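You operate a simulated robot arm through the tools that you are given. There is no shell and no other tool. Be economical: measure what you need, move in short steps, check, and stop when the job is done.

Carry out the task below with a simulated two-armed robot. There is one attempt and no reset: what you move stays moved.

TASK
On the small table top, fold the beige cloth in half, so that its two long edges meet.

It is judged by the outcome, as a careful person would: the job done as asked, and still so three seconds after it is handed in. It fails if anything else is knocked over, pushed out of place, dropped, spilled or broken. Flat cloth is picked up by pressing the open fingertips on it (5 to 10 N) and closing them slowly along it; thin cloth reads only 2 to 8 mm in the jaws.

THE ROBOT
Two 7-joint arms with two-finger parallel grippers on one trunk, on a base that drives. Base frame: it is fixed to the floor where the robot stands at the start and does not move with it; the origin is under the middle of the robot, x ahead of it, y to its left, z up. Lengths are in mm, angles in degrees, forces in N, time in s.
The left shoulder is at the start at [71, 156, 1005], the right one opposite. Places, roughly: small table top [700, 0, 800]. Payload 3.91 kg a hand.
The tool frame of a hand sits at the grasp point between the pads (the TCP): z along the fingers, y along the line on which they close. The tips reach 30 mm beyond it. The gripper opens to 110 mm. The fingers are 20 mm wide and 10 mm thick; the gripper's body (48 by 112 mm) begins 55 mm behind the TCP.
Orientation is that of the tool frame in the base frame, as [roll, pitch, yaw] about the fixed x, y, z axes, in that order (R = Rz(yaw) Ry(pitch) Rx(roll)). With the fingers straight down and closing along the base's y, the tool's x points along the base's -x, its y along +y and its z along -z.

THE INTERFACE
- The arms move only by the tool step_arm. It takes "left_series", "right_series" or both (then of equal length, played together; a hand with none holds still); each is a list that holds one entry, the list of rows, each a list of 7 numbers: the shift along the tool's x, y, z in m, then the turn, a rotation vector about the tool's x, y, z in degrees, then the gripper command, from -1 (shut) to 1 (fully open), values between in proportion. In form: [[[tx, ty, tz, ax, ay, az, claw], ...]]. A call has 1 to 10 rows; each row shifts and turns the commanded pose from where the row before left it, along the tool's axes as they then stand. Rows are played at 5 a second. More than 50 mm and 8.6 degrees between two rows, or a gripper value outside its range, and nothing of the call is played. Where a pose cannot be reached the arm comes as near as it can. A force on the tool above 40 N (or 10 N above the force at the start of the call, whichever is more), or a blocked arm, ends the call early, and 0.2 s more pass. Each finger travels about 108 mm/s and halts on what it meets, pressing with about 25 N; the grip force reading is that of the motor and also rises with nothing between the fingers. The clock runs only during rows and for 0.2 s after the last one: add rows that do not move to give the fingers time. The reply holds the time, the measured pose of the TCP, the force on the tool along the base axes, the opening and the grip force, in the units named above and with some noise, with the torque about the TCP (base axes, N m) and any sound that the robot's microphone picked up.
- Cameras (640 x 400 px; columns grow to the right, rows downward): "scene" is now at [140.8, -12.3, 1238.5]; the picture's right is [-0.13, -0.99, 0.00], its down [-0.51, 0.07, -0.86] and it looks along [0.85, -0.11, -0.51] (base axes); focal length 249 px, centre (320, 200). "left" rides on the left gripper at [72, -17, -103] in its tool frame; the picture's right is [0.23, 0.97, 0.00], its down [-0.76, 0.18, -0.62] and it looks along [-0.61, 0.14, 0.78] (tool axes); focal length 222 px, centre (320, 200). "right" rides on the right gripper at [72, 17, -103] in its tool frame; the picture's right is [-0.23, 0.97, 0.00], its down [-0.76, -0.18, -0.62] and it looks along [-0.61, -0.14, 0.78] (tool axes); focal length 222 px, centre (320, 200). There is no depth. A picture from a camera that has moved, and an enlarged one, comes with that camera's place and axes in the base frame and with its lens.
- get_image(camera): a new picture of that camera. The clock stands still meanwhile.
- raise_lower(by): slides the trunk up (or, below 0, down) by that many mm; the arms and the scene camera ride with it, the base frame stays. It gives what a move gives, with no picture.
- base_move(legs): drives the robot by 1 to 6 legs, each [ahead, left, turn to the left] in mm, mm and degrees, along the robot's own axes; the way and the turn of a leg run together, so that a leg with both is an arc; at most 1500 mm and 180 degrees a leg. The arms and the cameras ride along, it lands a little off, and it stops where it bumps. It gives what a move gives.
- turn_head(pan, tilt): turns the head with the scene camera to pan (to the left, within 86 degrees either way) and tilt (down, from -29 to 69), counted from straight ahead of the robot. It gives what a move gives.
- close_up(camera, box): a new picture of the part [left, top, right, bottom] of that camera's present view, enlarged. The clock stands still meanwhile.
- close_job(): hands the job in; it is judged then, once.

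Work in short steps. Places have to be worked out from the pictures, the camera data and where the tool is seen: move nearer, look again, correct. Check each grasp and each placing, and mend what went wrong. You have 120 turns and 108 pictures in all, those below and enlarged ones among them. Open the grippers and draw the arms clear of the work before you hand the job in, unless the task says otherwise; then end with one line.

The tools are called after ">>>" as a command line: name --argument value ..., lists and objects as JSON in quotes. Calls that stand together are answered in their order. step_arm: Moves the arms, as the interface text tells. Its arguments: {"type":"object","properties":{"left_series":{"type":"array","items":{"type":"array","items":{"type":"array","items":{"type":"number"}}}},"right_series":{"type":"array","items":{"type":"array","items":{"type":"array","items":{"type":"number"}}}}},"required":[]} The other tools are called the same way: raise_lower (by) slides the trunk up or down; base_move (legs) drives the base; turn_head (pan, tilt) turns the head that bears the scene camera; get_image (camera) takes a picture; close_up (camera, box) takes an enlarged picture of a part of a camera's view; close_job () hands the job in.

At the start:

```text
time_s: 0.0
left_tcp_pos: [849.6, 255.0, 925.0]
left_ee_rot: [180.0, -0.1, 179.9]
left_wrist_force: [0.5, 1.3, 0.0]
left_torque: [0.02, 0.03, -0.01]
left_opening: 109.8
left_finger_force: 0.1
right_tcp_pos: [791.1, -433.1, 984.5]
right_ee_rot: [-180.0, 0.0, 180.0]
right_wrist_force: [-0.2, -0.5, 0.4]
right_torque: [0.02, 0.01, 0.01]
right_opening: 110.2
right_finger_force: 0.0
trunk travel left (down, up): [-450.0, 490.0]
robot x, y, heading: [0.4, -2.2, -0.2]
head pan, tilt: [-7.3, 30.8]
```

scene: 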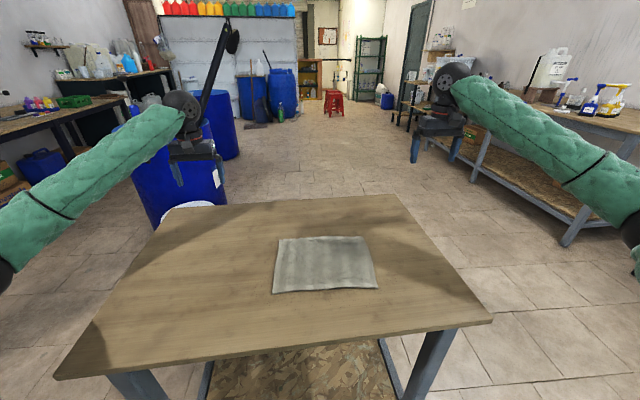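
right: 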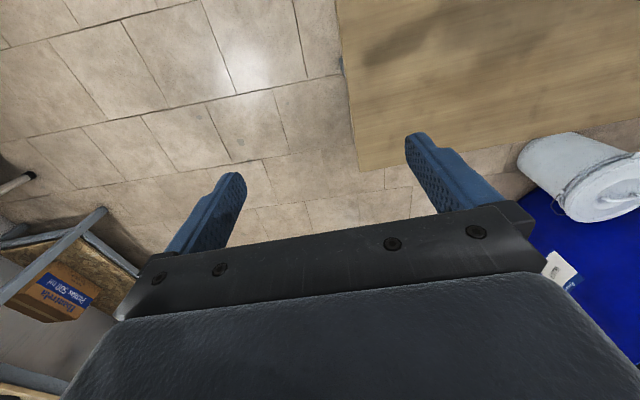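
left: 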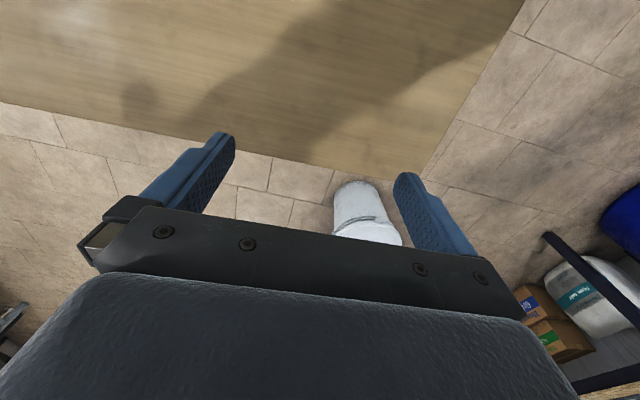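

I start with an enlarged view of the cloth to find its corners.

>>> close_up --camera "scene" --box '[250, 220, 400, 310]'

```text
4.27 times, centred on (325, 265) of scene
camera zoom: at [140.8, -12.3, 1238.5], right [-0.13, -0.99, 0.0], down [-0.51, 0.07, -0.86], along [0.85, -0.11, -0.51], focal length 1061 px, centre (299, -77)
```

zoom: 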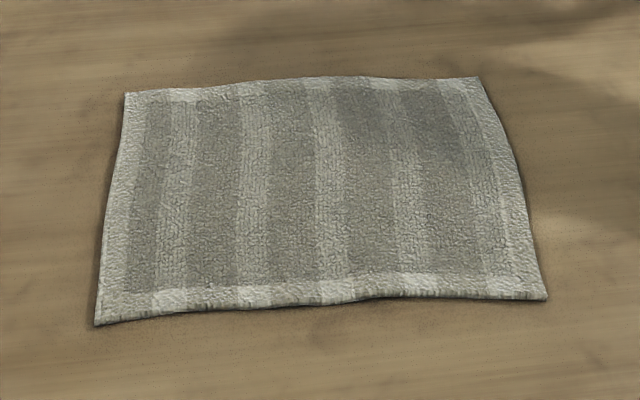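

The cloth's corners work out at about near-left (498,44), near-right (485,-183), far-left (675,30) and far-right (662,-197). The long edges are therefore the near and far ones, turned about -4°. I'll back the base off and turn it to line up with the cloth, with the whole cloth well within reach.

>>> base_move --legs '[[-128, -20, 0], [0, 0, -4.2]]'

>>> turn_head --pan 0 --tilt 38

>>> get_image --camera "scene"

```text
time_s: 1.8
left_tcp_pos: [736.2, 170.2, 924.9]
left_ee_rot: [180.0, 0.0, 175.8]
left_wrist_force: [-0.5, -0.8, 0.3]
left_torque: [0.05, 0.02, 0.0]
left_opening: 110.1
left_finger_force: 0.0
right_tcp_pos: [627.5, -511.4, 984.4]
right_ee_rot: [179.9, 0.1, 175.9]
right_wrist_force: [0.2, 0.0, -1.3]
right_torque: [0.01, -0.02, -0.01]
right_opening: 110.1
right_finger_force: 0.1
trunk travel left (down, up): [-450.0, 490.0]
robot x, y, heading: [-127.4, -19.3, -4.3]
head pan, tilt: [-7.3, 30.8]
```

```text
time_s: 2.4
left_tcp_pos: [737.4, 171.9, 923.9]
left_ee_rot: [-180.0, 0.0, 175.8]
left_wrist_force: [0.5, -0.1, 1.0]
left_torque: [0.01, 0.02, -0.01]
left_opening: 110.1
left_finger_force: 0.1
right_tcp_pos: [629.5, -511.0, 984.3]
right_ee_rot: [180.0, 0.0, 175.9]
right_wrist_force: [-0.3, 0.4, 0.2]
right_torque: [0.01, -0.02, 0.01]
right_opening: 109.9
right_finger_force: 0.0
trunk travel left (down, up): [-450.0, 490.0]
robot x, y, heading: [-127.6, -20.2, -4.2]
head pan, tilt: [0.0, 38.0]
```

```text
103 pictures are left
camera scene: at [9.1, -31.5, 1227.3], right [-0.07, -1.0, 0.0], down [-0.61, 0.04, -0.79], along [0.79, -0.06, -0.62], focal length 249 px, centre (320, 200)
```

scene: 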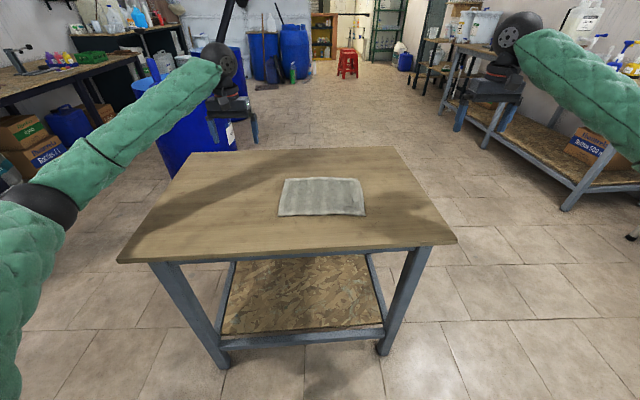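

The base landed as planned. I bring both hands above the far long edge at z≈900, grippers partly closed to about 36 mm.

>>> step_arm --left_series '[[[0.0079, -0.0225, 0.003, 0, 0, 0, -0.35], [0.0079, -0.0225, 0.003, 0, 0, 0, -0.35], [0.0079, -0.0225, 0.003, 0, 0, 0, -0.35], [0.0079, -0.0225, 0.003, 0, 0, 0, -0.35], [0.0079, -0.0225, 0.003, 0, 0, 0, -0.35], [0.0079, -0.0225, 0.003, 0, 0, 0, -0.35], [0.0079, -0.0225, 0.003, 0, 0, 0, -0.35], [0.0079, -0.0225, 0.003, 0, 0, 0, -0.35], [0, 0, 0, 0, 0, 0, -0.35], [0, 0, 0, 0, 0, 0, -0.35]]]' --right_series '[[[0.0004, 0.0438, 0.0105, 0, 0, 0, -0.35], [0.0004, 0.0438, 0.0105, 0, 0, 0, -0.35], [0.0004, 0.0438, 0.0105, 0, 0, 0, -0.35], [0.0004, 0.0438, 0.0105, 0, 0, 0, -0.35], [0.0004, 0.0438, 0.0105, 0, 0, 0, -0.35], [0.0004, 0.0438, 0.0105, 0, 0, 0, -0.35], [0.0004, 0.0438, 0.0105, 0, 0, 0, -0.35], [0.0004, 0.0438, 0.0105, 0, 0, 0, -0.35], [0, 0, 0, 0, 0, 0, -0.35], [0, 0, 0, 0, 0, 0, -0.35]]]'

>>> get_image --camera "left"

>>> get_image --camera "right"

>>> close_up --camera "scene" --box '[240, 130, 400, 230]'

```text
time_s: 4.6
left_tcp_pos: [662.0, -2.4, 900.6]
left_ee_rot: [-180.0, 0.0, 175.8]
left_wrist_force: [-0.3, 0.0, 0.1]
left_torque: [-0.01, 0.01, 0.0]
left_opening: 35.8
left_finger_force: 0.0
right_tcp_pos: [650.5, -161.2, 899.2]
right_ee_rot: [-180.0, -0.1, 175.8]
right_wrist_force: [-0.3, 0.0, -0.2]
right_torque: [0.01, 0.03, -0.03]
right_opening: 35.8
right_finger_force: 0.0
trunk travel left (down, up): [-450.0, 490.0]
robot x, y, heading: [-125.5, -21.4, -4.1]
head pan, tilt: [0.0, 38.0]
```

```text
102 pictures are left
camera left: at [588.8, -14.5, 1004.2], right [-0.16, 0.99, 0.0], down [0.77, 0.12, 0.62], along [0.62, 0.1, -0.78], focal length 222 px, centre (320, 200)
```

left: 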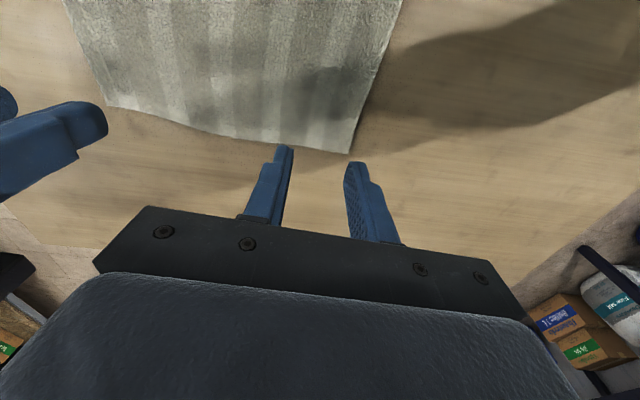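

```text
101 pictures are left
camera right: at [579.4, -140.5, 1002.2], right [0.3, 0.95, 0.0], down [0.75, -0.23, 0.62], along [0.59, -0.19, -0.78], focal length 222 px, centre (320, 200)
```

right: 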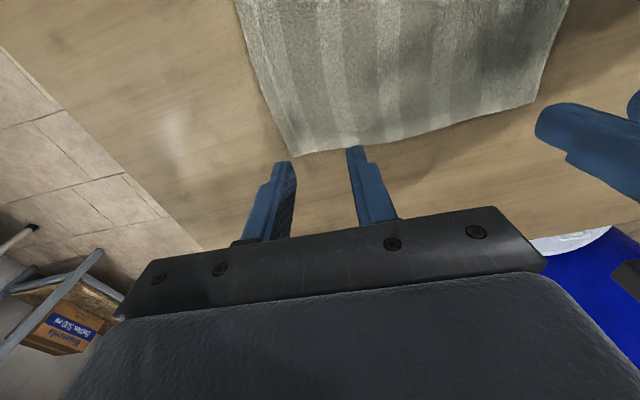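

```text
4.00 times, centred on (320, 180) of scene
camera zoom: at [9.4, -31.3, 1227.2], right [-0.07, -1.0, 0.0], down [-0.61, 0.04, -0.79], along [0.79, -0.06, -0.62], focal length 994 px, centre (320, 280)
```

zoom: 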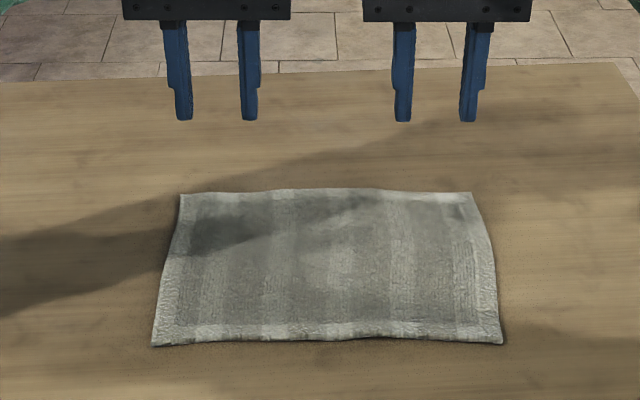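

The wrist views put the far corners about 10 mm farther out than the scene view did, which hints that the top is slightly below 800. I lower both hands to z≈845 and look again.

>>> step_arm --left_series '[[[-0.004, 0, 0.014, 0, 0, 0, -0.35], [-0.004, 0, 0.014, 0, 0, 0, -0.35], [0, 0, 0.014, 0, 0, 0, -0.35], [0, 0, 0.014, 0, 0, 0, -0.35], [0, 0, 0, 0, 0, 0, -0.35]]]' --right_series '[[[-0.004, 0, 0.014, 0, 0, 0, -0.35], [-0.004, 0, 0.014, 0, 0, 0, -0.35], [0, 0, 0.014, 0, 0, 0, -0.35], [0, 0, 0.014, 0, 0, 0, -0.35], [0, 0, 0, 0, 0, 0, -0.35]]]'

>>> get_image --camera "left"

>>> get_image --camera "right"

>>> close_up --camera "scene" --box '[240, 130, 400, 230]'

```text
time_s: 5.8
left_tcp_pos: [670.8, 0.2, 864.7]
left_ee_rot: [179.8, 1.4, 176.0]
left_wrist_force: [-0.5, 0.1, -0.7]
left_torque: [-0.03, 0.04, 0.0]
left_opening: 36.1
left_finger_force: 0.0
right_tcp_pos: [658.0, -164.0, 848.0]
right_ee_rot: [179.9, 0.2, 175.9]
right_wrist_force: [0.2, 0.7, 0.1]
right_torque: [-0.01, -0.01, 0.03]
right_opening: 36.1
right_finger_force: 0.0
trunk travel left (down, up): [-450.0, 490.0]
robot x, y, heading: [-123.7, -20.9, -4.2]
head pan, tilt: [0.0, 38.0]
```

```text
99 pictures are left
camera left: at [594.6, -12.3, 966.3], right [-0.16, 0.99, 0.0], down [0.76, 0.12, 0.64], along [0.63, 0.1, -0.77], focal length 222 px, centre (320, 200)
```

left: 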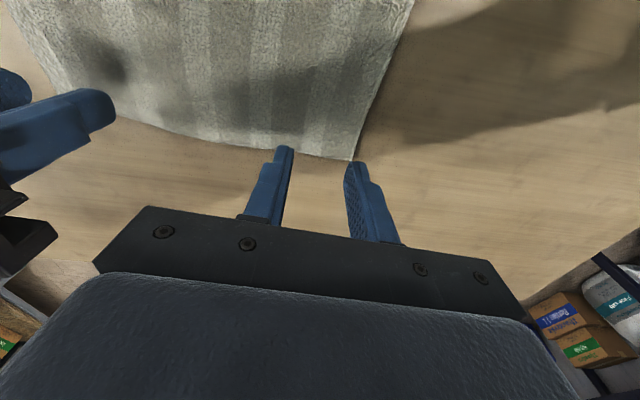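

```text
98 pictures are left
camera right: at [586.0, -142.8, 950.5], right [0.3, 0.95, 0.0], down [0.74, -0.23, 0.62], along [0.6, -0.18, -0.78], focal length 222 px, centre (320, 200)
```

right: 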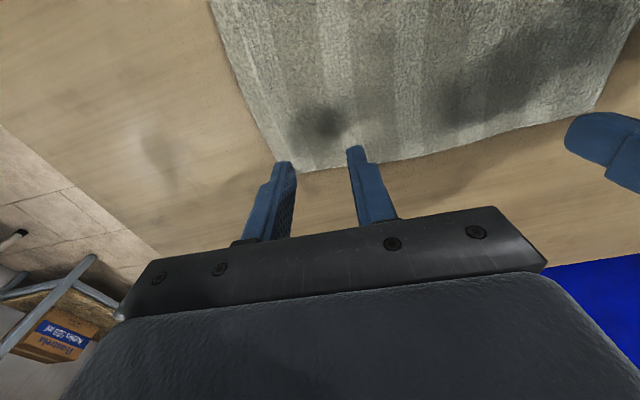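

```text
4.00 times, centred on (320, 180) of scene
camera zoom: at [5.9, -33.0, 1230.7], right [-0.07, -1.0, 0.0], down [-0.61, 0.05, -0.79], along [0.79, -0.06, -0.61], focal length 994 px, centre (320, 280)
```

zoom: 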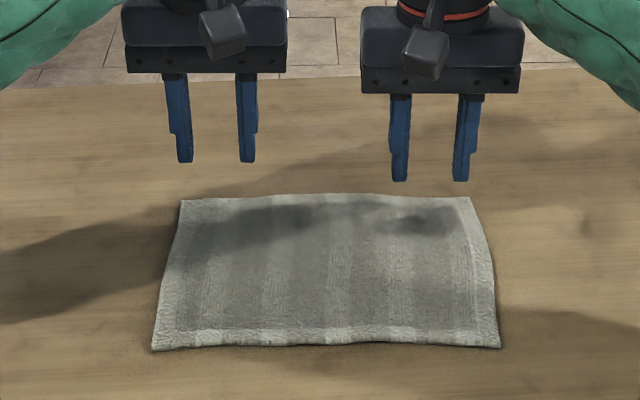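

The left hand lags at z≈865 while the right reached 848. I hold still briefly to see whether it settles.

>>> step_arm --left_series '[[[0, 0, 0, 0, 0, 0, -0.35], [0, 0, 0, 0, 0, 0, -0.35], [0, 0, 0, 0, 0, 0, -0.35]]]'

>>> get_image --camera "scene"

```text
time_s: 6.6
left_tcp_pos: [670.7, -0.5, 864.4]
left_ee_rot: [179.8, 1.3, 176.0]
left_wrist_force: [0.8, 0.1, -0.1]
left_torque: [0.01, 0.01, -0.03]
left_opening: 35.9
left_finger_force: 0.0
right_tcp_pos: [656.0, -163.4, 848.4]
right_ee_rot: [179.9, 0.2, 175.9]
right_wrist_force: [0.7, 0.2, 0.7]
right_torque: [0.0, 0.0, 0.02]
right_opening: 35.6
right_finger_force: 0.1
trunk travel left (down, up): [-450.0, 490.0]
robot x, y, heading: [-127.6, -20.3, -4.1]
head pan, tilt: [0.0, 38.0]
```

```text
96 pictures are left
camera scene: at [5.3, -33.3, 1230.0], right [-0.07, -1.0, 0.0], down [-0.61, 0.05, -0.79], along [0.79, -0.06, -0.61], focal length 249 px, centre (320, 200)
```

scene: 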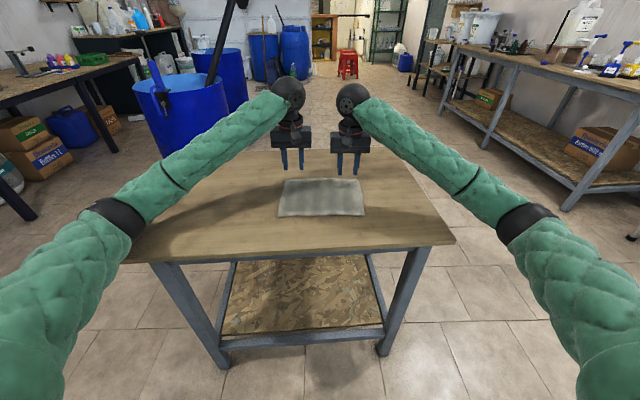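

The left arm is at a joint limit there. I lift both hands, drive 70 mm ahead to flex the arms more, and draw the hands back by as much.

>>> step_arm --left_series '[[[0, 0, -0.025, 0, 0, 0, -0.35], [0, 0, -0.025, 0, 0, 0, -0.35], [0.035, 0, 0, 0, 0, 0, -0.35], [0.035, 0, 0, 0, 0, 0, -0.35]]]' --right_series '[[[0, 0, -0.025, 0, 0, 0, -0.35], [0, 0, -0.025, 0, 0, 0, -0.35], [0.035, 0, 0, 0, 0, 0, -0.35], [0.035, 0, 0, 0, 0, 0, -0.35]]]'

>>> base_move --legs '[[70, 0, 0]]'

>>> step_arm --left_series '[[[0, 0, 0.015, 0, 0, 0, -0.35], [0, 0, 0.015, 0, 0, 0, -0.35], [0, 0, 0.015, 0, 0, 0, -0.35], [0, 0, 0, 0, 0, 0, -0.35], [0, 0, 0, 0, 0, 0, -0.35]]]' --right_series '[[[0, 0, 0.015, 0, 0, 0, -0.35], [0, 0, 0.015, 0, 0, 0, -0.35], [0, 0, 0.015, 0, 0, 0, -0.35], [0, 0, 0, 0, 0, 0, -0.35], [0, 0, 0, 0, 0, 0, -0.35]]]'

```text
time_s: 7.6
left_tcp_pos: [600.6, -2.3, 893.7]
left_ee_rot: [-180.0, 0.0, 175.8]
left_wrist_force: [0.4, 0.6, 0.1]
left_torque: [0.01, -0.03, -0.02]
left_opening: 35.9
left_finger_force: 0.1
right_tcp_pos: [586.3, -158.3, 894.7]
right_ee_rot: [-180.0, 0.0, 175.8]
right_wrist_force: [0.3, -0.2, 1.3]
right_torque: [0.01, -0.02, 0.01]
right_opening: 35.7
right_finger_force: 0.0
trunk travel left (down, up): [-450.0, 490.0]
robot x, y, heading: [-130.3, -21.0, -4.2]
head pan, tilt: [0.0, 38.0]
```

```text
time_s: 8.7
left_tcp_pos: [671.7, -5.9, 892.1]
left_ee_rot: [-179.9, -0.1, 175.8]
left_wrist_force: [0.2, -0.9, -1.0]
left_torque: [0.0, 0.04, -0.02]
left_opening: 36.0
left_finger_force: 0.1
right_tcp_pos: [657.2, -163.5, 894.1]
right_ee_rot: [180.0, -0.1, 175.8]
right_wrist_force: [0.4, 0.2, 0.3]
right_torque: [0.01, 0.06, 0.0]
right_opening: 36.0
right_finger_force: 0.1
trunk travel left (down, up): [-450.0, 490.0]
robot x, y, heading: [-55.5, -23.6, -4.1]
head pan, tilt: [0.0, 38.0]
```

```text
time_s: 9.8
left_tcp_pos: [671.5, -5.3, 848.7]
left_ee_rot: [-180.0, -0.1, 175.8]
left_wrist_force: [0.1, 0.2, 0.5]
left_torque: [-0.01, -0.01, -0.02]
left_opening: 35.6
left_finger_force: 0.0
right_tcp_pos: [656.7, -163.6, 849.9]
right_ee_rot: [180.0, -0.1, 175.8]
right_wrist_force: [0.2, 0.3, 0.8]
right_torque: [0.02, -0.01, -0.02]
right_opening: 35.8
right_finger_force: 0.0
trunk travel left (down, up): [-450.0, 490.0]
robot x, y, heading: [-58.0, -28.1, -4.1]
head pan, tilt: [0.0, 38.0]
```

Both hands now reach z≈849. I look before touching down.

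>>> close_up --camera "left" --box '[160, 60, 480, 260]'

>>> close_up --camera "right" --box '[160, 60, 480, 260]'

>>> close_up --camera "scene" --box '[240, 130, 400, 230]'

```text
2.00 times, centred on (320, 160) of left
camera zoom: at [597.6, -18.3, 952.3], right [-0.16, 0.99, 0.0], down [0.77, 0.12, 0.62], along [0.61, 0.1, -0.78], focal length 444 px, centre (320, 280)
```

zoom: 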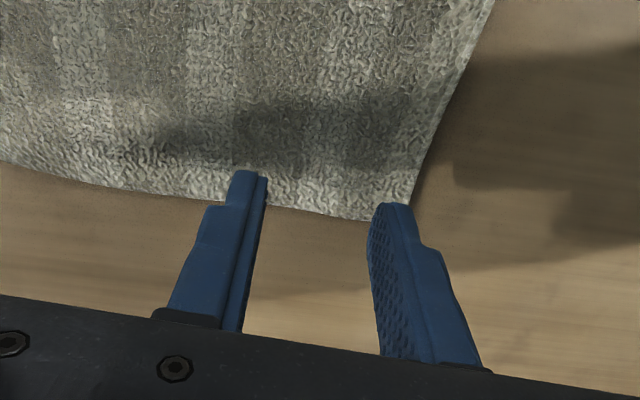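

```text
2.00 times, centred on (320, 160) of right
camera zoom: at [585.5, -141.9, 951.7], right [0.3, 0.95, 0.0], down [0.75, -0.23, 0.62], along [0.59, -0.19, -0.78], focal length 444 px, centre (320, 280)
```

zoom: 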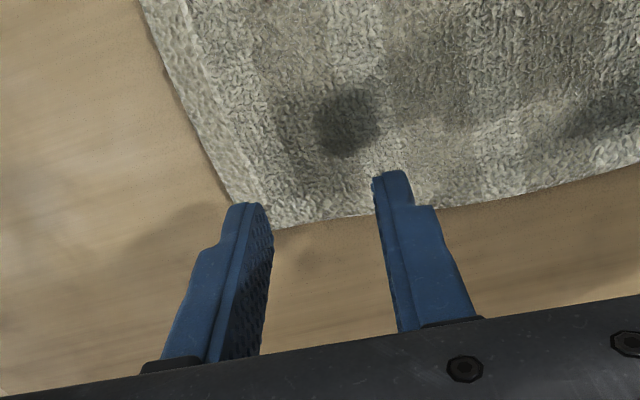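

```text
4.00 times, centred on (320, 180) of scene
camera zoom: at [78.6, -36.4, 1227.3], right [-0.07, -1.0, 0.0], down [-0.61, 0.04, -0.79], along [0.79, -0.06, -0.62], focal length 994 px, centre (320, 280)
```

zoom: 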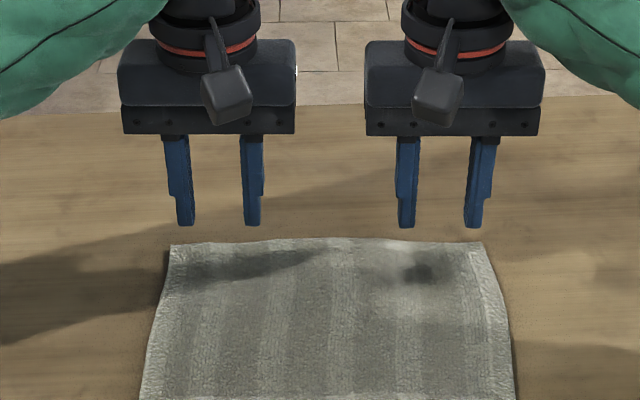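

The tips sit just over the far edge (edge at x≈677 left and x≈666 right). I draw the left hand in 8 mm so the fingers land fully on cloth, then go down to near contact.

>>> step_arm --left_series '[[[0.008, 0, 0.004, 0, 0, 0, -0.35], [0, 0, 0.004, 0, 0, 0, -0.35], [0, 0, 0.004, 0, 0, 0, -0.35], [0, 0, 0.003, 0, 0, 0, -0.35], [0, 0, 0, 0, 0, 0, -0.35]]]' --right_series '[[[0.003, 0, 0.004, 0, 0, 0, -0.35], [0, 0, 0.004, 0, 0, 0, -0.35], [0, 0, 0.004, 0, 0, 0, -0.35], [0, 0, 0.003, 0, 0, 0, -0.35], [0, 0, 0, 0, 0, 0, -0.35]]]'

```text
time_s: 11.1
left_tcp_pos: [665.8, -3.1, 853.7]
left_ee_rot: [179.8, 1.5, 176.1]
left_wrist_force: [-0.6, -0.6, 0.1]
left_torque: [0.02, 0.03, 0.0]
left_opening: 35.8
left_finger_force: 0.1
right_tcp_pos: [651.4, -164.1, 837.8]
right_ee_rot: [179.8, 0.1, 175.8]
right_wrist_force: [0.0, 0.5, 0.0]
right_torque: [-0.02, 0.02, -0.01]
right_opening: 35.9
right_finger_force: 0.1
trunk travel left (down, up): [-450.0, 490.0]
robot x, y, heading: [-57.5, -26.4, -4.3]
head pan, tilt: [0.0, 38.0]
```

The left arm hits its limit again near z≈850, so the geometry from this shoulder height is marginal. I raise the hands 100 mm and lower the trunk 100 mm so they work higher relative to the shoulders.

>>> step_arm --left_series '[[[0, 0, -0.03, 0, 0, 0, -0.35], [0, 0, -0.03, 0, 0, 0, -0.35], [0, 0, -0.03, 0, 0, 0, -0.35], [0, 0, -0.03, 0, 0, 0, -0.35], [0, 0, 0, 0, 0, 0, -0.35]]]' --right_series '[[[0, 0, -0.03, 0, 0, 0, -0.35], [0, 0, -0.03, 0, 0, 0, -0.35], [0, 0, -0.03, 0, 0, 0, -0.35], [0, 0, -0.03, 0, 0, 0, -0.35], [0, 0, 0, 0, 0, 0, -0.35]]]'

>>> raise_lower --by -100

>>> get_image --camera "scene"

```text
time_s: 12.2
left_tcp_pos: [663.0, -6.4, 953.5]
left_ee_rot: [-179.9, 0.0, 175.9]
left_wrist_force: [0.9, -0.3, 0.4]
left_torque: [0.02, 0.05, -0.01]
left_opening: 35.9
left_finger_force: 0.0
right_tcp_pos: [652.2, -163.4, 952.6]
right_ee_rot: [180.0, -0.1, 175.8]
right_wrist_force: [-0.2, -0.3, 0.2]
right_torque: [-0.01, 0.0, -0.01]
right_opening: 35.7
right_finger_force: 0.0
trunk travel left (down, up): [-450.0, 490.0]
robot x, y, heading: [-61.6, -26.9, -4.1]
head pan, tilt: [0.0, 38.0]
```

```text
time_s: 13.6
left_tcp_pos: [663.2, -6.8, 854.4]
left_ee_rot: [179.9, 0.0, 175.9]
left_wrist_force: [-0.5, -0.8, -0.2]
left_torque: [0.0, 0.0, -0.03]
left_opening: 36.1
left_finger_force: 0.0
right_tcp_pos: [650.5, -164.6, 855.1]
right_ee_rot: [-179.9, 0.0, 175.7]
right_wrist_force: [0.2, 0.6, 0.6]
right_torque: [0.0, -0.01, -0.02]
right_opening: 35.6
right_finger_force: 0.0
trunk travel left (down, up): [-350.0, 590.0]
robot x, y, heading: [-58.2, -27.5, -4.0]
head pan, tilt: [0.0, 38.0]
```

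```text
92 pictures are left
camera scene: at [78.2, -36.4, 1127.7], right [-0.07, -1.0, 0.0], down [-0.61, 0.04, -0.79], along [0.79, -0.06, -0.62], focal length 249 px, centre (320, 200)
```

scene: 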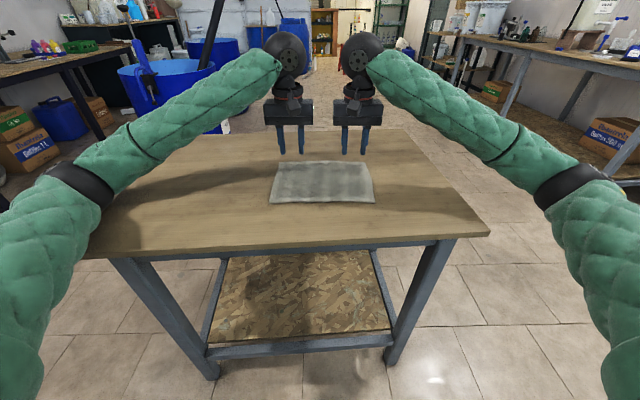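

Trunk is down 100 mm. I lower the hands 20 mm in small steps.

>>> step_arm --left_series '[[[0, 0, 0.005, 0, 0, 0, -0.35], [0, 0, 0.005, 0, 0, 0, -0.35], [0, 0, 0.005, 0, 0, 0, -0.35], [0, 0, 0.004, 0, 0, 0, -0.35], [0, 0, 0, 0, 0, 0, -0.35]]]' --right_series '[[[-0.002, 0, 0.005, 0, 0, 0, -0.35], [0, 0, 0.005, 0, 0, 0, -0.35], [0, 0, 0.005, 0, 0, 0, -0.35], [0, 0, 0.004, 0, 0, 0, -0.35], [0, 0, 0, 0, 0, 0, -0.35]]]'

>>> close_up --camera "scene" --box '[240, 110, 400, 210]'

>>> close_up --camera "left" --box '[160, 60, 480, 260]'

>>> close_up --camera "right" --box '[160, 60, 480, 260]'

```text
time_s: 14.8
left_tcp_pos: [664.8, -5.1, 856.6]
left_ee_rot: [179.8, 1.3, 175.8]
left_wrist_force: [-1.2, -0.2, 0.4]
left_torque: [0.02, 0.0, -0.01]
left_opening: 35.8
left_finger_force: 0.1
right_tcp_pos: [652.7, -166.0, 840.9]
right_ee_rot: [179.8, 0.1, 175.7]
right_wrist_force: [0.6, -0.7, 0.4]
right_torque: [-0.02, 0.0, 0.01]
right_opening: 35.9
right_finger_force: 0.1
trunk travel left (down, up): [-350.0, 590.0]
robot x, y, heading: [-56.4, -24.7, -4.2]
head pan, tilt: [0.0, 38.0]
```

```text
4.00 times, centred on (320, 160) of scene
camera zoom: at [77.1, -37.1, 1132.8], right [-0.07, -1.0, 0.0], down [-0.61, 0.05, -0.79], along [0.79, -0.06, -0.61], focal length 994 px, centre (320, 360)
```

zoom: 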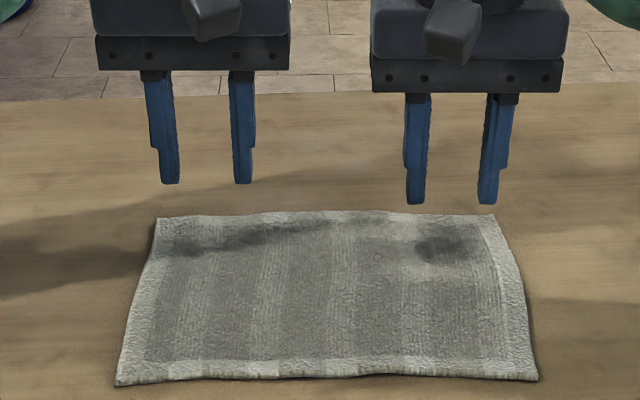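

```text
2.00 times, centred on (320, 160) of left
camera zoom: at [589.6, -18.0, 957.6], right [-0.16, 0.99, 0.0], down [0.76, 0.12, 0.64], along [0.63, 0.1, -0.77], focal length 444 px, centre (320, 280)
```

zoom: 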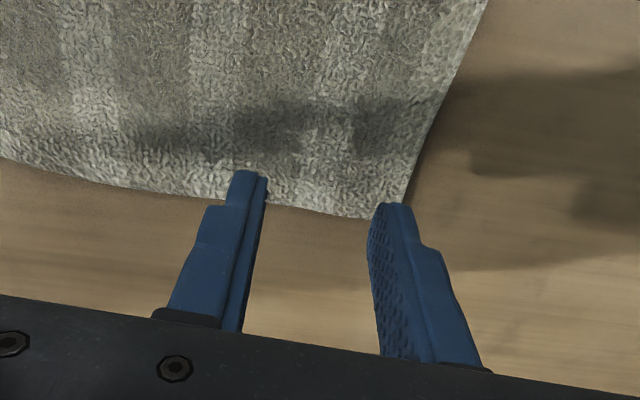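

```text
2.00 times, centred on (320, 160) of right
camera zoom: at [581.2, -144.1, 943.9], right [0.3, 0.95, 0.0], down [0.74, -0.24, 0.62], along [0.6, -0.18, -0.78], focal length 444 px, centre (320, 280)
```

zoom: 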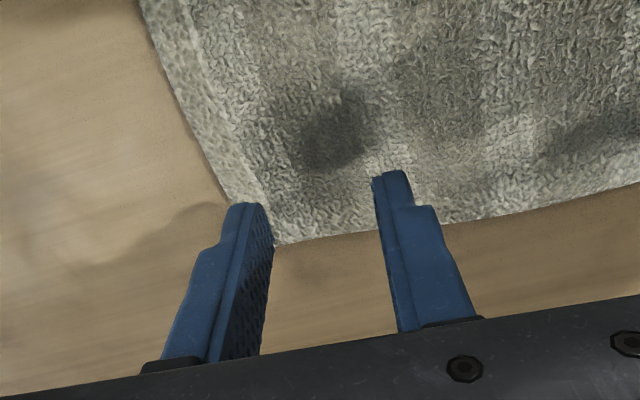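

The scene camera rose about 4 mm and tilted when the left hand stopped, though the wrist force is nil. So something upstream, probably the left elbow, is pressing on something. I turn the head to look.

>>> turn_head --pan 45 --tilt 50

>>> get_image --camera "scene"

```text
time_s: 15.9
left_tcp_pos: [665.4, -5.6, 856.1]
left_ee_rot: [179.7, 1.4, 175.9]
left_wrist_force: [0.6, 0.0, 0.3]
left_torque: [0.0, -0.03, -0.03]
left_opening: 35.6
left_finger_force: 0.1
right_tcp_pos: [651.1, -166.0, 840.9]
right_ee_rot: [179.9, 0.1, 175.8]
right_wrist_force: [0.0, 0.5, -1.0]
right_torque: [-0.01, 0.06, 0.0]
right_opening: 35.8
right_finger_force: 0.1
trunk travel left (down, up): [-350.0, 590.0]
robot x, y, heading: [-61.6, -27.0, -4.6]
head pan, tilt: [45.0, 50.0]
```

```text
88 pictures are left
camera scene: at [48.8, 19.5, 1115.8], right [0.65, -0.76, 0.0], down [-0.58, -0.5, -0.65], along [0.49, 0.42, -0.76], focal length 249 px, centre (320, 200)
```

scene: 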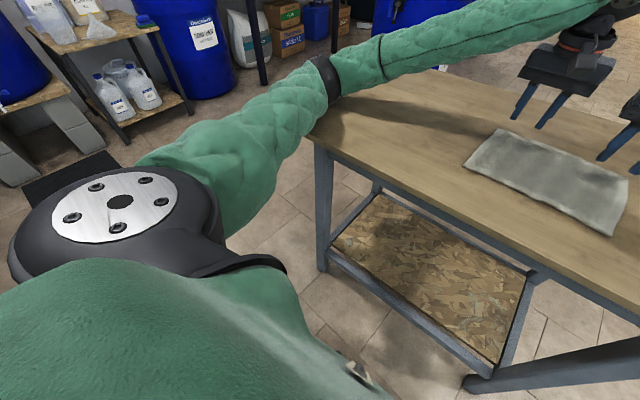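

The left forearm is resting on the table's near-left corner. The shoulders need to be higher, not lower, so I lift the hands, raise the trunk 250 mm and look again.

>>> step_arm --left_series '[[[0, 0, -0.03, 0, 0, 0, -0.35], [0, 0, 0, 0, 0, 0, -0.35]]]' --right_series '[[[0, 0, -0.03, 0, 0, 0, -0.35], [0, 0, 0, 0, 0, 0, -0.35]]]'

>>> raise_lower --by 250

>>> step_arm --left_series '[[[0, 0, 0.03, 0, 0, 0, -0.35], [0, 0, 0.03, 0, 0, 0, -0.35], [0, 0, 0.03, 0, 0, 0, -0.35], [0, 0, 0.03, 0, 0, 0, -0.35], [0, 0, 0.03, 0, 0, 0, -0.35], [0, 0, 0.03, 0, 0, 0, -0.35], [0, 0, 0.03, 0, 0, 0, -0.35], [0, 0, 0.03, 0, 0, 0, -0.35], [0, 0, 0, 0, 0, 0, -0.35], [0, 0, 0, 0, 0, 0, -0.35]]]' --right_series '[[[0, 0, 0.03, 0, 0, 0, -0.35], [0, 0, 0.03, 0, 0, 0, -0.35], [0, 0, 0.03, 0, 0, 0, -0.35], [0, 0, 0.03, 0, 0, 0, -0.35], [0, 0, 0.03, 0, 0, 0, -0.35], [0, 0, 0.03, 0, 0, 0, -0.35], [0, 0, 0.03, 0, 0, 0, -0.35], [0, 0, 0.03, 0, 0, 0, -0.35], [0, 0, 0, 0, 0, 0, -0.35], [0, 0, 0, 0, 0, 0, -0.35]]]'

>>> get_image --camera "scene"

```text
time_s: 16.5
left_tcp_pos: [661.0, -8.6, 860.7]
left_ee_rot: [180.0, -0.2, 175.8]
left_wrist_force: [0.0, -0.2, 0.0]
left_torque: [-0.02, -0.01, 0.03]
left_opening: 35.9
left_finger_force: 0.2
right_tcp_pos: [651.1, -166.2, 859.4]
right_ee_rot: [-179.9, -0.1, 176.0]
right_wrist_force: [0.7, -0.3, -0.2]
right_torque: [-0.02, 0.05, 0.01]
right_opening: 35.9
right_finger_force: 0.0
trunk travel left (down, up): [-350.0, 590.0]
robot x, y, heading: [-58.8, -27.3, -4.2]
head pan, tilt: [45.0, 50.0]
```

```text
time_s: 19.1
left_tcp_pos: [663.8, -7.0, 1114.1]
left_ee_rot: [179.9, -0.1, 175.9]
left_wrist_force: [0.1, -0.5, -0.1]
left_torque: [-0.06, 0.0, -0.02]
left_opening: 35.8
left_finger_force: 0.1
right_tcp_pos: [654.1, -164.7, 1111.8]
right_ee_rot: [179.9, -0.1, 175.8]
right_wrist_force: [0.5, 0.6, 0.9]
right_torque: [0.02, -0.01, 0.01]
right_opening: 35.9
right_finger_force: 0.0
trunk travel left (down, up): [-600.0, 340.0]
robot x, y, heading: [-55.0, -26.8, -4.2]
head pan, tilt: [45.0, 50.0]
```

```text
time_s: 21.3
left_tcp_pos: [663.3, -8.2, 873.4]
left_ee_rot: [-180.0, 0.0, 175.8]
left_wrist_force: [-0.2, 1.0, -0.3]
left_torque: [0.0, -0.02, -0.01]
left_opening: 35.5
left_finger_force: 0.0
right_tcp_pos: [652.9, -165.7, 871.2]
right_ee_rot: [179.9, -0.1, 175.8]
right_wrist_force: [-0.1, -0.2, -0.5]
right_torque: [-0.03, -0.01, 0.01]
right_opening: 35.8
right_finger_force: 0.1
trunk travel left (down, up): [-600.0, 340.0]
robot x, y, heading: [-60.5, -27.3, -4.1]
head pan, tilt: [45.0, 50.0]
```

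```text
87 pictures are left
camera scene: at [50.9, 20.1, 1360.1], right [0.65, -0.76, 0.0], down [-0.58, -0.5, -0.64], along [0.49, 0.42, -0.77], focal length 249 px, centre (320, 200)
```

scene: 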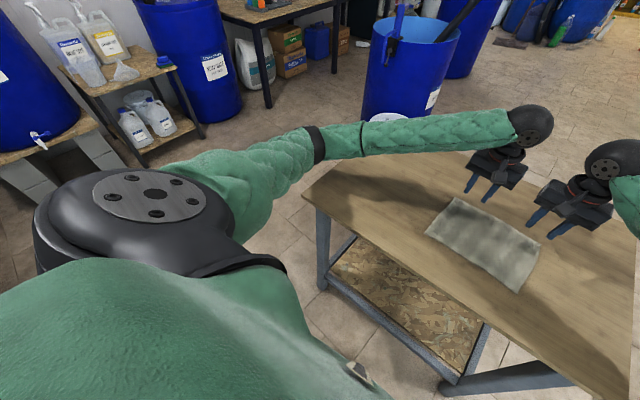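

Now the forearm clears the table corner. I turn the head back and lower to just above the cloth.

>>> turn_head --pan 0 --tilt 45

>>> step_arm --left_series '[[[0, 0.002, 0.01, 0, 0, 0, -0.35], [0, 0, 0.01, 0, 0, 0, -0.35], [0, 0, 0.01, 0, 0, 0, -0.35], [0, 0, 0.005, 0, 0, 0, -0.35], [0, 0, 0, 0, 0, 0, -0.35]]]' --right_series '[[[0, 0, 0.01, 0, 0, 0, -0.35], [0, 0, 0.01, 0, 0, 0, -0.35], [0, 0, 0.01, 0, 0, 0, -0.35], [0, 0, 0.005, 0, 0, 0, -0.35], [0, 0, 0, 0, 0, 0, -0.35]]]'

>>> close_up --camera "left" --box '[160, 60, 480, 260]'

>>> close_up --camera "right" --box '[160, 60, 480, 260]'

>>> close_up --camera "scene" --box '[240, 130, 400, 230]'

```text
time_s: 22.4
left_tcp_pos: [663.8, -7.8, 874.4]
left_ee_rot: [-180.0, 0.0, 175.9]
left_wrist_force: [-0.1, 0.3, 0.0]
left_torque: [-0.01, 0.03, 0.02]
left_opening: 35.9
left_finger_force: 0.0
right_tcp_pos: [653.1, -165.2, 871.2]
right_ee_rot: [179.9, 0.0, 175.8]
right_wrist_force: [-0.1, 0.2, -1.1]
right_torque: [0.0, 0.01, 0.0]
right_opening: 36.0
right_finger_force: 0.1
trunk travel left (down, up): [-600.0, 340.0]
robot x, y, heading: [-58.3, -26.8, -4.3]
head pan, tilt: [0.0, 45.0]
```

```text
time_s: 23.6
left_tcp_pos: [664.7, -3.8, 838.9]
left_ee_rot: [-180.0, -0.1, 175.8]
left_wrist_force: [-0.5, -0.8, -0.5]
left_torque: [0.01, -0.01, 0.04]
left_opening: 35.8
left_finger_force: 0.1
right_tcp_pos: [654.2, -164.9, 837.1]
right_ee_rot: [180.0, 0.0, 175.9]
right_wrist_force: [-0.3, 0.2, -0.1]
right_torque: [0.03, 0.01, -0.02]
right_opening: 36.0
right_finger_force: 0.1
trunk travel left (down, up): [-600.0, 340.0]
robot x, y, heading: [-60.4, -26.3, -4.2]
head pan, tilt: [0.0, 45.0]
```

```text
2.00 times, centred on (320, 160) of left
camera zoom: at [591.0, -16.9, 941.9], right [-0.16, 0.99, 0.0], down [0.77, 0.12, 0.62], along [0.62, 0.1, -0.78], focal length 444 px, centre (320, 280)
```

zoom: 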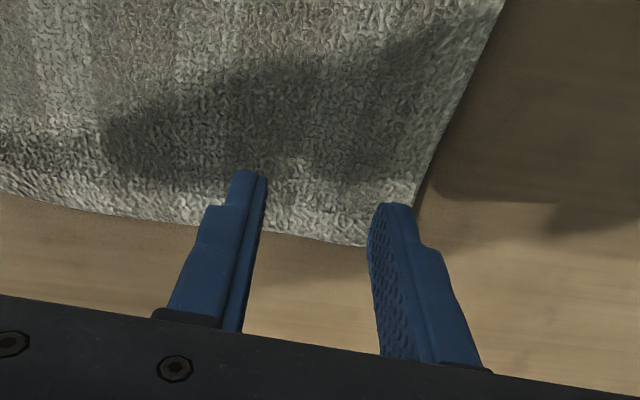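

```text
2.00 times, centred on (320, 160) of right
camera zoom: at [582.2, -144.1, 940.0], right [0.3, 0.95, 0.0], down [0.75, -0.23, 0.62], along [0.59, -0.19, -0.78], focal length 444 px, centre (320, 280)
```

zoom: 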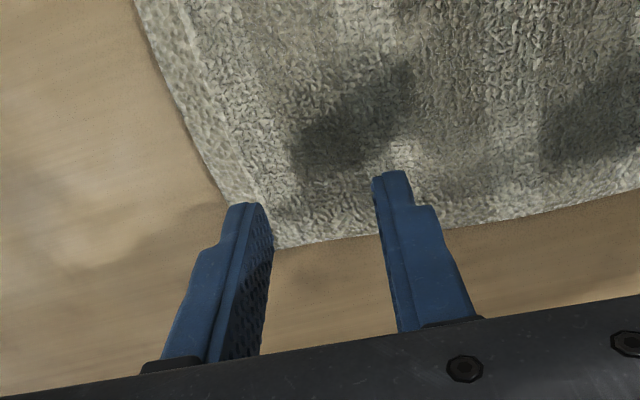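

```text
4.00 times, centred on (320, 180) of scene
camera zoom: at [73.4, -36.0, 1367.1], right [-0.07, -1.0, 0.0], down [-0.71, 0.05, -0.71], along [0.7, -0.05, -0.71], focal length 994 px, centre (320, 280)
```

zoom: 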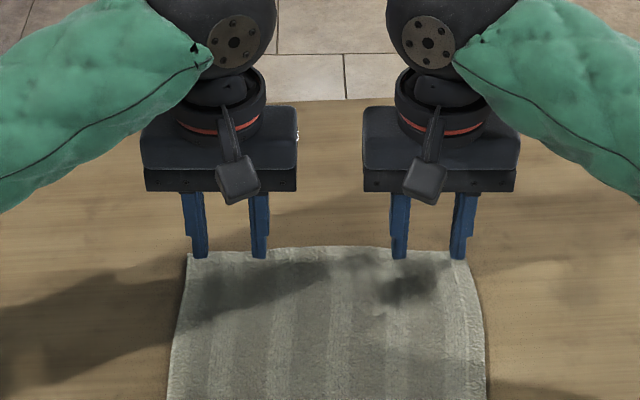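

Fingers hang just above the cloth, with the outer ones near the corners. I shift each hand about 4 mm inward and creep down towards contact.

>>> step_arm --left_series '[[[0, -0.004, 0.002, 0, 0, 0, -0.35], [0, 0, 0.002, 0, 0, 0, -0.35], [0, 0, 0.002, 0, 0, 0, -0.35], [0, 0, 0, 0, 0, 0, -0.35]]]' --right_series '[[[0, 0.004, 0.002, 0, 0, 0, -0.35], [0, 0, 0.002, 0, 0, 0, -0.35], [0, 0, 0.001, 0, 0, 0, -0.35], [0, 0, 0, 0, 0, 0, -0.35]]]'

```text
time_s: 24.6
left_tcp_pos: [662.9, -9.2, 831.5]
left_ee_rot: [-180.0, 0.0, 175.8]
left_wrist_force: [-0.7, -0.3, -0.7]
left_torque: [-0.01, 0.01, -0.01]
left_opening: 35.6
left_finger_force: 0.1
right_tcp_pos: [654.2, -161.5, 833.2]
right_ee_rot: [179.9, 0.1, 175.8]
right_wrist_force: [0.4, -0.3, -0.6]
right_torque: [0.0, 0.0, 0.02]
right_opening: 36.0
right_finger_force: 0.0
trunk travel left (down, up): [-600.0, 340.0]
robot x, y, heading: [-58.9, -26.2, -3.9]
head pan, tilt: [0.0, 45.0]
```

No contact yet, so I creep further.

>>> step_arm --left_series '[[[0, 0, 0.001, 0, 0, 0, -0.35], [0, 0, 0.001, 0, 0, 0, -0.35], [0, 0, 0.001, 0, 0, 0, -0.35], [0, 0, 0, 0, 0, 0, -0.35]]]' --right_series '[[[0, 0, 0.0015, 0, 0, 0, -0.35], [0, 0, 0.0015, 0, 0, 0, -0.35], [0, 0, 0.001, 0, 0, 0, -0.35], [0, 0, 0, 0, 0, 0, -0.35]]]'

```text
time_s: 25.6
left_tcp_pos: [662.8, -9.0, 830.0]
left_ee_rot: [180.0, -0.1, 175.8]
left_wrist_force: [-0.1, 0.1, 1.8]
left_torque: [-0.01, 0.0, 0.03]
left_opening: 35.8
left_finger_force: 0.1
right_tcp_pos: [654.2, -161.1, 830.3]
right_ee_rot: [179.9, -0.1, 175.8]
right_wrist_force: [-0.3, 0.2, 0.1]
right_torque: [0.01, 0.01, 0.01]
right_opening: 35.9
right_finger_force: 0.1
trunk travel left (down, up): [-600.0, 340.0]
robot x, y, heading: [-57.8, -24.0, -4.2]
head pan, tilt: [0.0, 45.0]
```

Left just touches (1.8 N). I press on in smaller steps.

>>> step_arm --left_series '[[[0, 0, 0.001, 0, 0, 0, -0.35], [0, 0, 0.001, 0, 0, 0, -0.35], [0, 0, 0, 0, 0, 0, -0.35]]]' --right_series '[[[0, 0, 0.001, 0, 0, 0, -0.35], [0, 0, 0.0015, 0, 0, 0, -0.35], [0, 0, 0, 0, 0, 0, -0.35]]]'

```text
time_s: 26.4
left_tcp_pos: [662.7, -8.1, 829.0]
left_ee_rot: [-180.0, 0.1, 175.9]
left_wrist_force: [0.4, 0.1, 0.6]
left_torque: [0.01, -0.01, -0.02]
left_opening: 35.9
left_finger_force: 0.0
right_tcp_pos: [653.6, -162.5, 826.0]
right_ee_rot: [-180.0, 0.1, 175.8]
right_wrist_force: [-0.6, 0.2, 0.3]
right_torque: [0.02, 0.0, -0.01]
right_opening: 35.7
right_finger_force: 0.1
trunk travel left (down, up): [-600.0, 340.0]
robot x, y, heading: [-57.7, -26.4, -4.0]
head pan, tilt: [0.0, 45.0]
```

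>>> step_arm --left_series '[[[0, 0, 0.0015, 0, 0, 0, -0.35], [0, 0, 0.0015, 0, 0, 0, -0.35], [0, 0, 0, 0, 0, 0, -0.35]]]' --right_series '[[[0, 0, 0.001, 0, 0, 0, -0.35], [0, 0, 0.001, 0, 0, 0, -0.35], [0, 0, 0, 0, 0, 0, -0.35]]]'

```text
time_s: 27.2
left_tcp_pos: [663.1, -8.9, 825.9]
left_ee_rot: [-179.9, 0.0, 175.8]
left_wrist_force: [0.2, 0.7, 0.1]
left_torque: [0.02, 0.0, -0.03]
left_opening: 35.9
left_finger_force: 0.1
right_tcp_pos: [653.5, -162.1, 823.8]
right_ee_rot: [180.0, -0.1, 175.8]
right_wrist_force: [-0.6, 0.4, 0.4]
right_torque: [-0.01, -0.01, 0.0]
right_opening: 35.7
right_finger_force: 0.1
trunk travel left (down, up): [-600.0, 340.0]
robot x, y, heading: [-56.0, -25.7, -4.1]
head pan, tilt: [0.0, 45.0]
```

Still no contact at z≈825, so I continue down in 1.5 mm steps.

>>> step_arm --left_series '[[[0, 0, 0.0015, 0, 0, 0, -0.35], [0, 0, 0.0015, 0, 0, 0, -0.35], [0, 0, 0.001, 0, 0, 0, -0.35], [0, 0, 0, 0, 0, 0, -0.35]]]' --right_series '[[[0, 0, 0.001, 0, 0, 0, -0.35], [0, 0, 0.001, 0, 0, 0, -0.35], [0, 0, 0.001, 0, 0, 0, -0.35], [0, 0, 0, 0, 0, 0, -0.35]]]'

>>> close_up --camera "scene" --box '[260, 150, 380, 225]'

```text
time_s: 28.2
left_tcp_pos: [668.0, -1.9, 831.5]
left_ee_rot: [179.7, 1.0, 176.2]
left_wrist_force: [-0.7, 0.6, 0.1]
left_torque: [-0.03, 0.01, 0.01]
left_opening: 35.6
left_finger_force: 0.0
right_tcp_pos: [652.0, -160.0, 823.7]
right_ee_rot: [180.0, 0.1, 175.8]
right_wrist_force: [0.4, 0.0, -0.1]
right_torque: [0.02, -0.04, 0.02]
right_opening: 35.8
right_finger_force: 0.1
trunk travel left (down, up): [-600.0, 340.0]
robot x, y, heading: [-60.4, -23.2, -3.9]
head pan, tilt: [0.0, 45.0]
```

```text
5.33 times, centred on (320, 188) of scene
camera zoom: at [71.4, -35.2, 1368.8], right [-0.07, -1.0, 0.0], down [-0.7, 0.05, -0.71], along [0.71, -0.05, -0.71], focal length 1326 px, centre (320, 267)
```

zoom: 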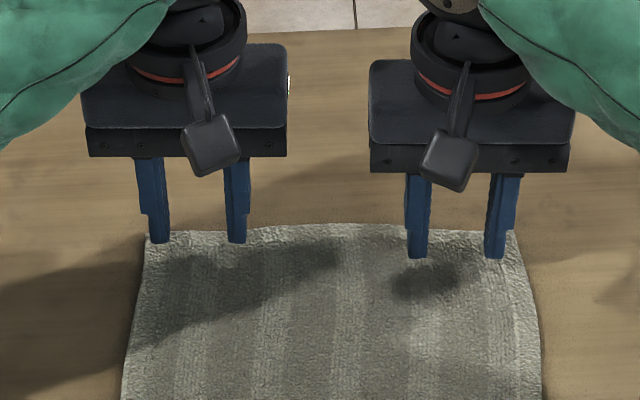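

The left hand popped up again, with the tilt that comes from contact upstream. I look at the left arm once more.

>>> turn_head --pan 40 --tilt 45

>>> get_image --camera "scene"

>>> turn_head --pan 0 --tilt 69

>>> get_image --camera "scene"

```text
time_s: 29.3
left_tcp_pos: [668.0, -4.1, 832.7]
left_ee_rot: [179.6, 1.0, 176.2]
left_wrist_force: [-0.5, -0.4, -0.5]
left_torque: [0.0, 0.0, 0.05]
left_opening: 35.8
left_finger_force: 0.0
right_tcp_pos: [651.2, -160.9, 822.8]
right_ee_rot: [179.9, 0.2, 175.7]
right_wrist_force: [-0.3, -0.3, 0.0]
right_torque: [0.0, 0.02, 0.0]
right_opening: 36.0
right_finger_force: 0.1
trunk travel left (down, up): [-600.0, 340.0]
robot x, y, heading: [-57.5, -24.6, -4.0]
head pan, tilt: [40.0, 45.0]
```

```text
82 pictures are left
camera scene: at [55.2, 17.5, 1368.0], right [0.59, -0.81, 0.0], down [-0.57, -0.41, -0.71], along [0.57, 0.41, -0.71], focal length 249 px, centre (320, 200)
```

scene: 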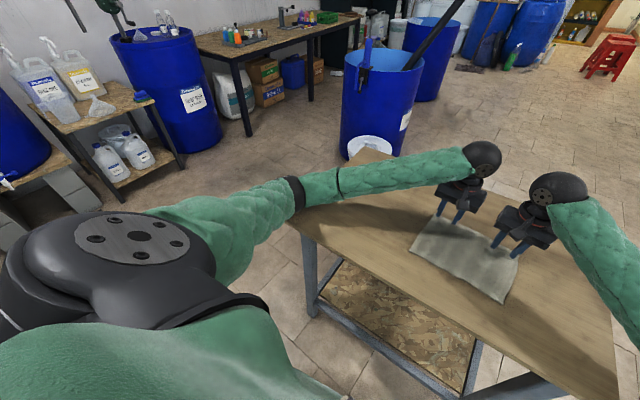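

```text
time_s: 30.3
left_tcp_pos: [666.9, -2.7, 832.8]
left_ee_rot: [179.7, 1.0, 176.3]
left_wrist_force: [0.0, 0.2, -0.4]
left_torque: [0.0, 0.03, -0.02]
left_opening: 36.0
left_finger_force: 0.0
right_tcp_pos: [650.6, -160.3, 823.7]
right_ee_rot: [179.9, 0.1, 175.9]
right_wrist_force: [-0.3, 0.6, -0.5]
right_torque: [0.0, -0.03, 0.0]
right_opening: 35.8
right_finger_force: 0.1
trunk travel left (down, up): [-600.0, 340.0]
robot x, y, heading: [-58.4, -23.2, -4.2]
head pan, tilt: [0.0, 68.8]
```

```text
81 pictures are left
camera scene: at [44.7, -34.3, 1339.2], right [-0.07, -1.0, 0.0], down [-0.93, 0.07, -0.36], along [0.36, -0.03, -0.93], focal length 249 px, centre (320, 200)
```

scene: 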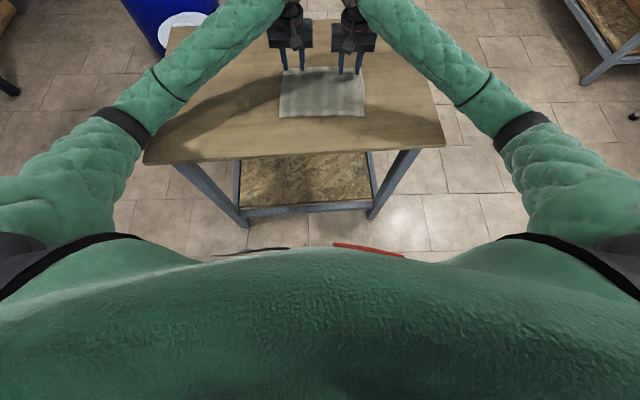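

The left forearm still brushes the table's near-left corner. I lift the hands, raise the trunk another 200 mm, and come down again.

>>> step_arm --left_series '[[[0, 0, -0.02, 0, 0, 0, -0.35], [0, 0, -0.02, 0, 0, 0, -0.35], [0, 0, 0, 0, 0, 0, -0.35]]]' --right_series '[[[0, 0, -0.02, 0, 0, 0, -0.35], [0, 0, -0.02, 0, 0, 0, -0.35], [0, 0, 0, 0, 0, 0, -0.35]]]'

>>> raise_lower --by 200

>>> step_arm --left_series '[[[0, 0, 0.028, 0, 0, 0, -0.35], [0, 0, 0.028, 0, 0, 0, -0.35], [0, 0, 0.028, 0, 0, 0, -0.35], [0, 0, 0.028, 0, 0, 0, -0.35], [0, 0, 0.028, 0, 0, 0, -0.35], [0, 0, 0.028, 0, 0, 0, -0.35], [0, 0, 0.028, 0, 0, 0, -0.35], [0, 0, 0.02, 0, 0, 0, -0.35], [0, 0, 0, 0, 0, 0, -0.35], [0, 0, 0, 0, 0, 0, -0.35]]]' --right_series '[[[0, 0, 0.028, 0, 0, 0, -0.35], [0, 0, 0.028, 0, 0, 0, -0.35], [0, 0, 0.028, 0, 0, 0, -0.35], [0, 0, 0.028, 0, 0, 0, -0.35], [0, 0, 0.028, 0, 0, 0, -0.35], [0, 0, 0.028, 0, 0, 0, -0.35], [0, 0, 0.028, 0, 0, 0, -0.35], [0, 0, 0.02, 0, 0, 0, -0.35], [0, 0, 0, 0, 0, 0, -0.35], [0, 0, 0, 0, 0, 0, -0.35]]]'

>>> get_image --camera "scene"

```text
time_s: 31.1
left_tcp_pos: [659.5, -4.6, 863.4]
left_ee_rot: [179.7, 0.2, 176.0]
left_wrist_force: [-0.6, -0.2, -0.3]
left_torque: [-0.01, 0.01, -0.02]
left_opening: 35.8
left_finger_force: 0.1
right_tcp_pos: [649.1, -161.0, 865.2]
right_ee_rot: [-180.0, 0.3, 176.0]
right_wrist_force: [-0.5, -1.1, -0.8]
right_torque: [-0.01, -0.01, 0.03]
right_opening: 35.9
right_finger_force: 0.1
trunk travel left (down, up): [-600.0, 340.0]
robot x, y, heading: [-60.7, -23.5, -3.8]
head pan, tilt: [0.0, 68.8]
```

```text
time_s: 33.3
left_tcp_pos: [664.3, -7.2, 1060.4]
left_ee_rot: [-180.0, 0.0, 175.8]
left_wrist_force: [-1.2, -0.1, -0.1]
left_torque: [-0.02, -0.04, 0.02]
left_opening: 36.0
left_finger_force: 0.1
right_tcp_pos: [654.2, -160.7, 1058.8]
right_ee_rot: [-179.9, -0.2, 175.8]
right_wrist_force: [-1.7, -0.6, -0.1]
right_torque: [0.0, -0.01, 0.03]
right_opening: 35.7
right_finger_force: 0.0
trunk travel left (down, up): [-800.0, 140.0]
robot x, y, heading: [-59.9, -24.5, -3.9]
head pan, tilt: [0.0, 68.8]
```

```text
time_s: 35.5
left_tcp_pos: [663.9, -6.9, 848.2]
left_ee_rot: [179.9, 0.0, 175.9]
left_wrist_force: [0.7, 0.3, 0.3]
left_torque: [0.0, -0.01, -0.01]
left_opening: 35.7
left_finger_force: 0.0
right_tcp_pos: [653.6, -161.4, 846.0]
right_ee_rot: [-180.0, -0.1, 175.7]
right_wrist_force: [0.5, -0.1, -0.2]
right_torque: [0.01, -0.02, 0.02]
right_opening: 35.9
right_finger_force: 0.0
trunk travel left (down, up): [-800.0, 140.0]
robot x, y, heading: [-59.2, -26.2, -4.0]
head pan, tilt: [0.0, 68.8]
```

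```text
80 pictures are left
camera scene: at [48.1, -34.3, 1538.2], right [-0.07, -1.0, 0.0], down [-0.93, 0.07, -0.36], along [0.36, -0.03, -0.93], focal length 249 px, centre (320, 200)
```

scene: 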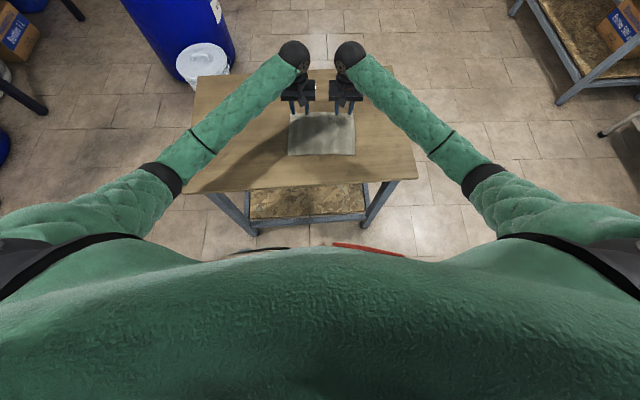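

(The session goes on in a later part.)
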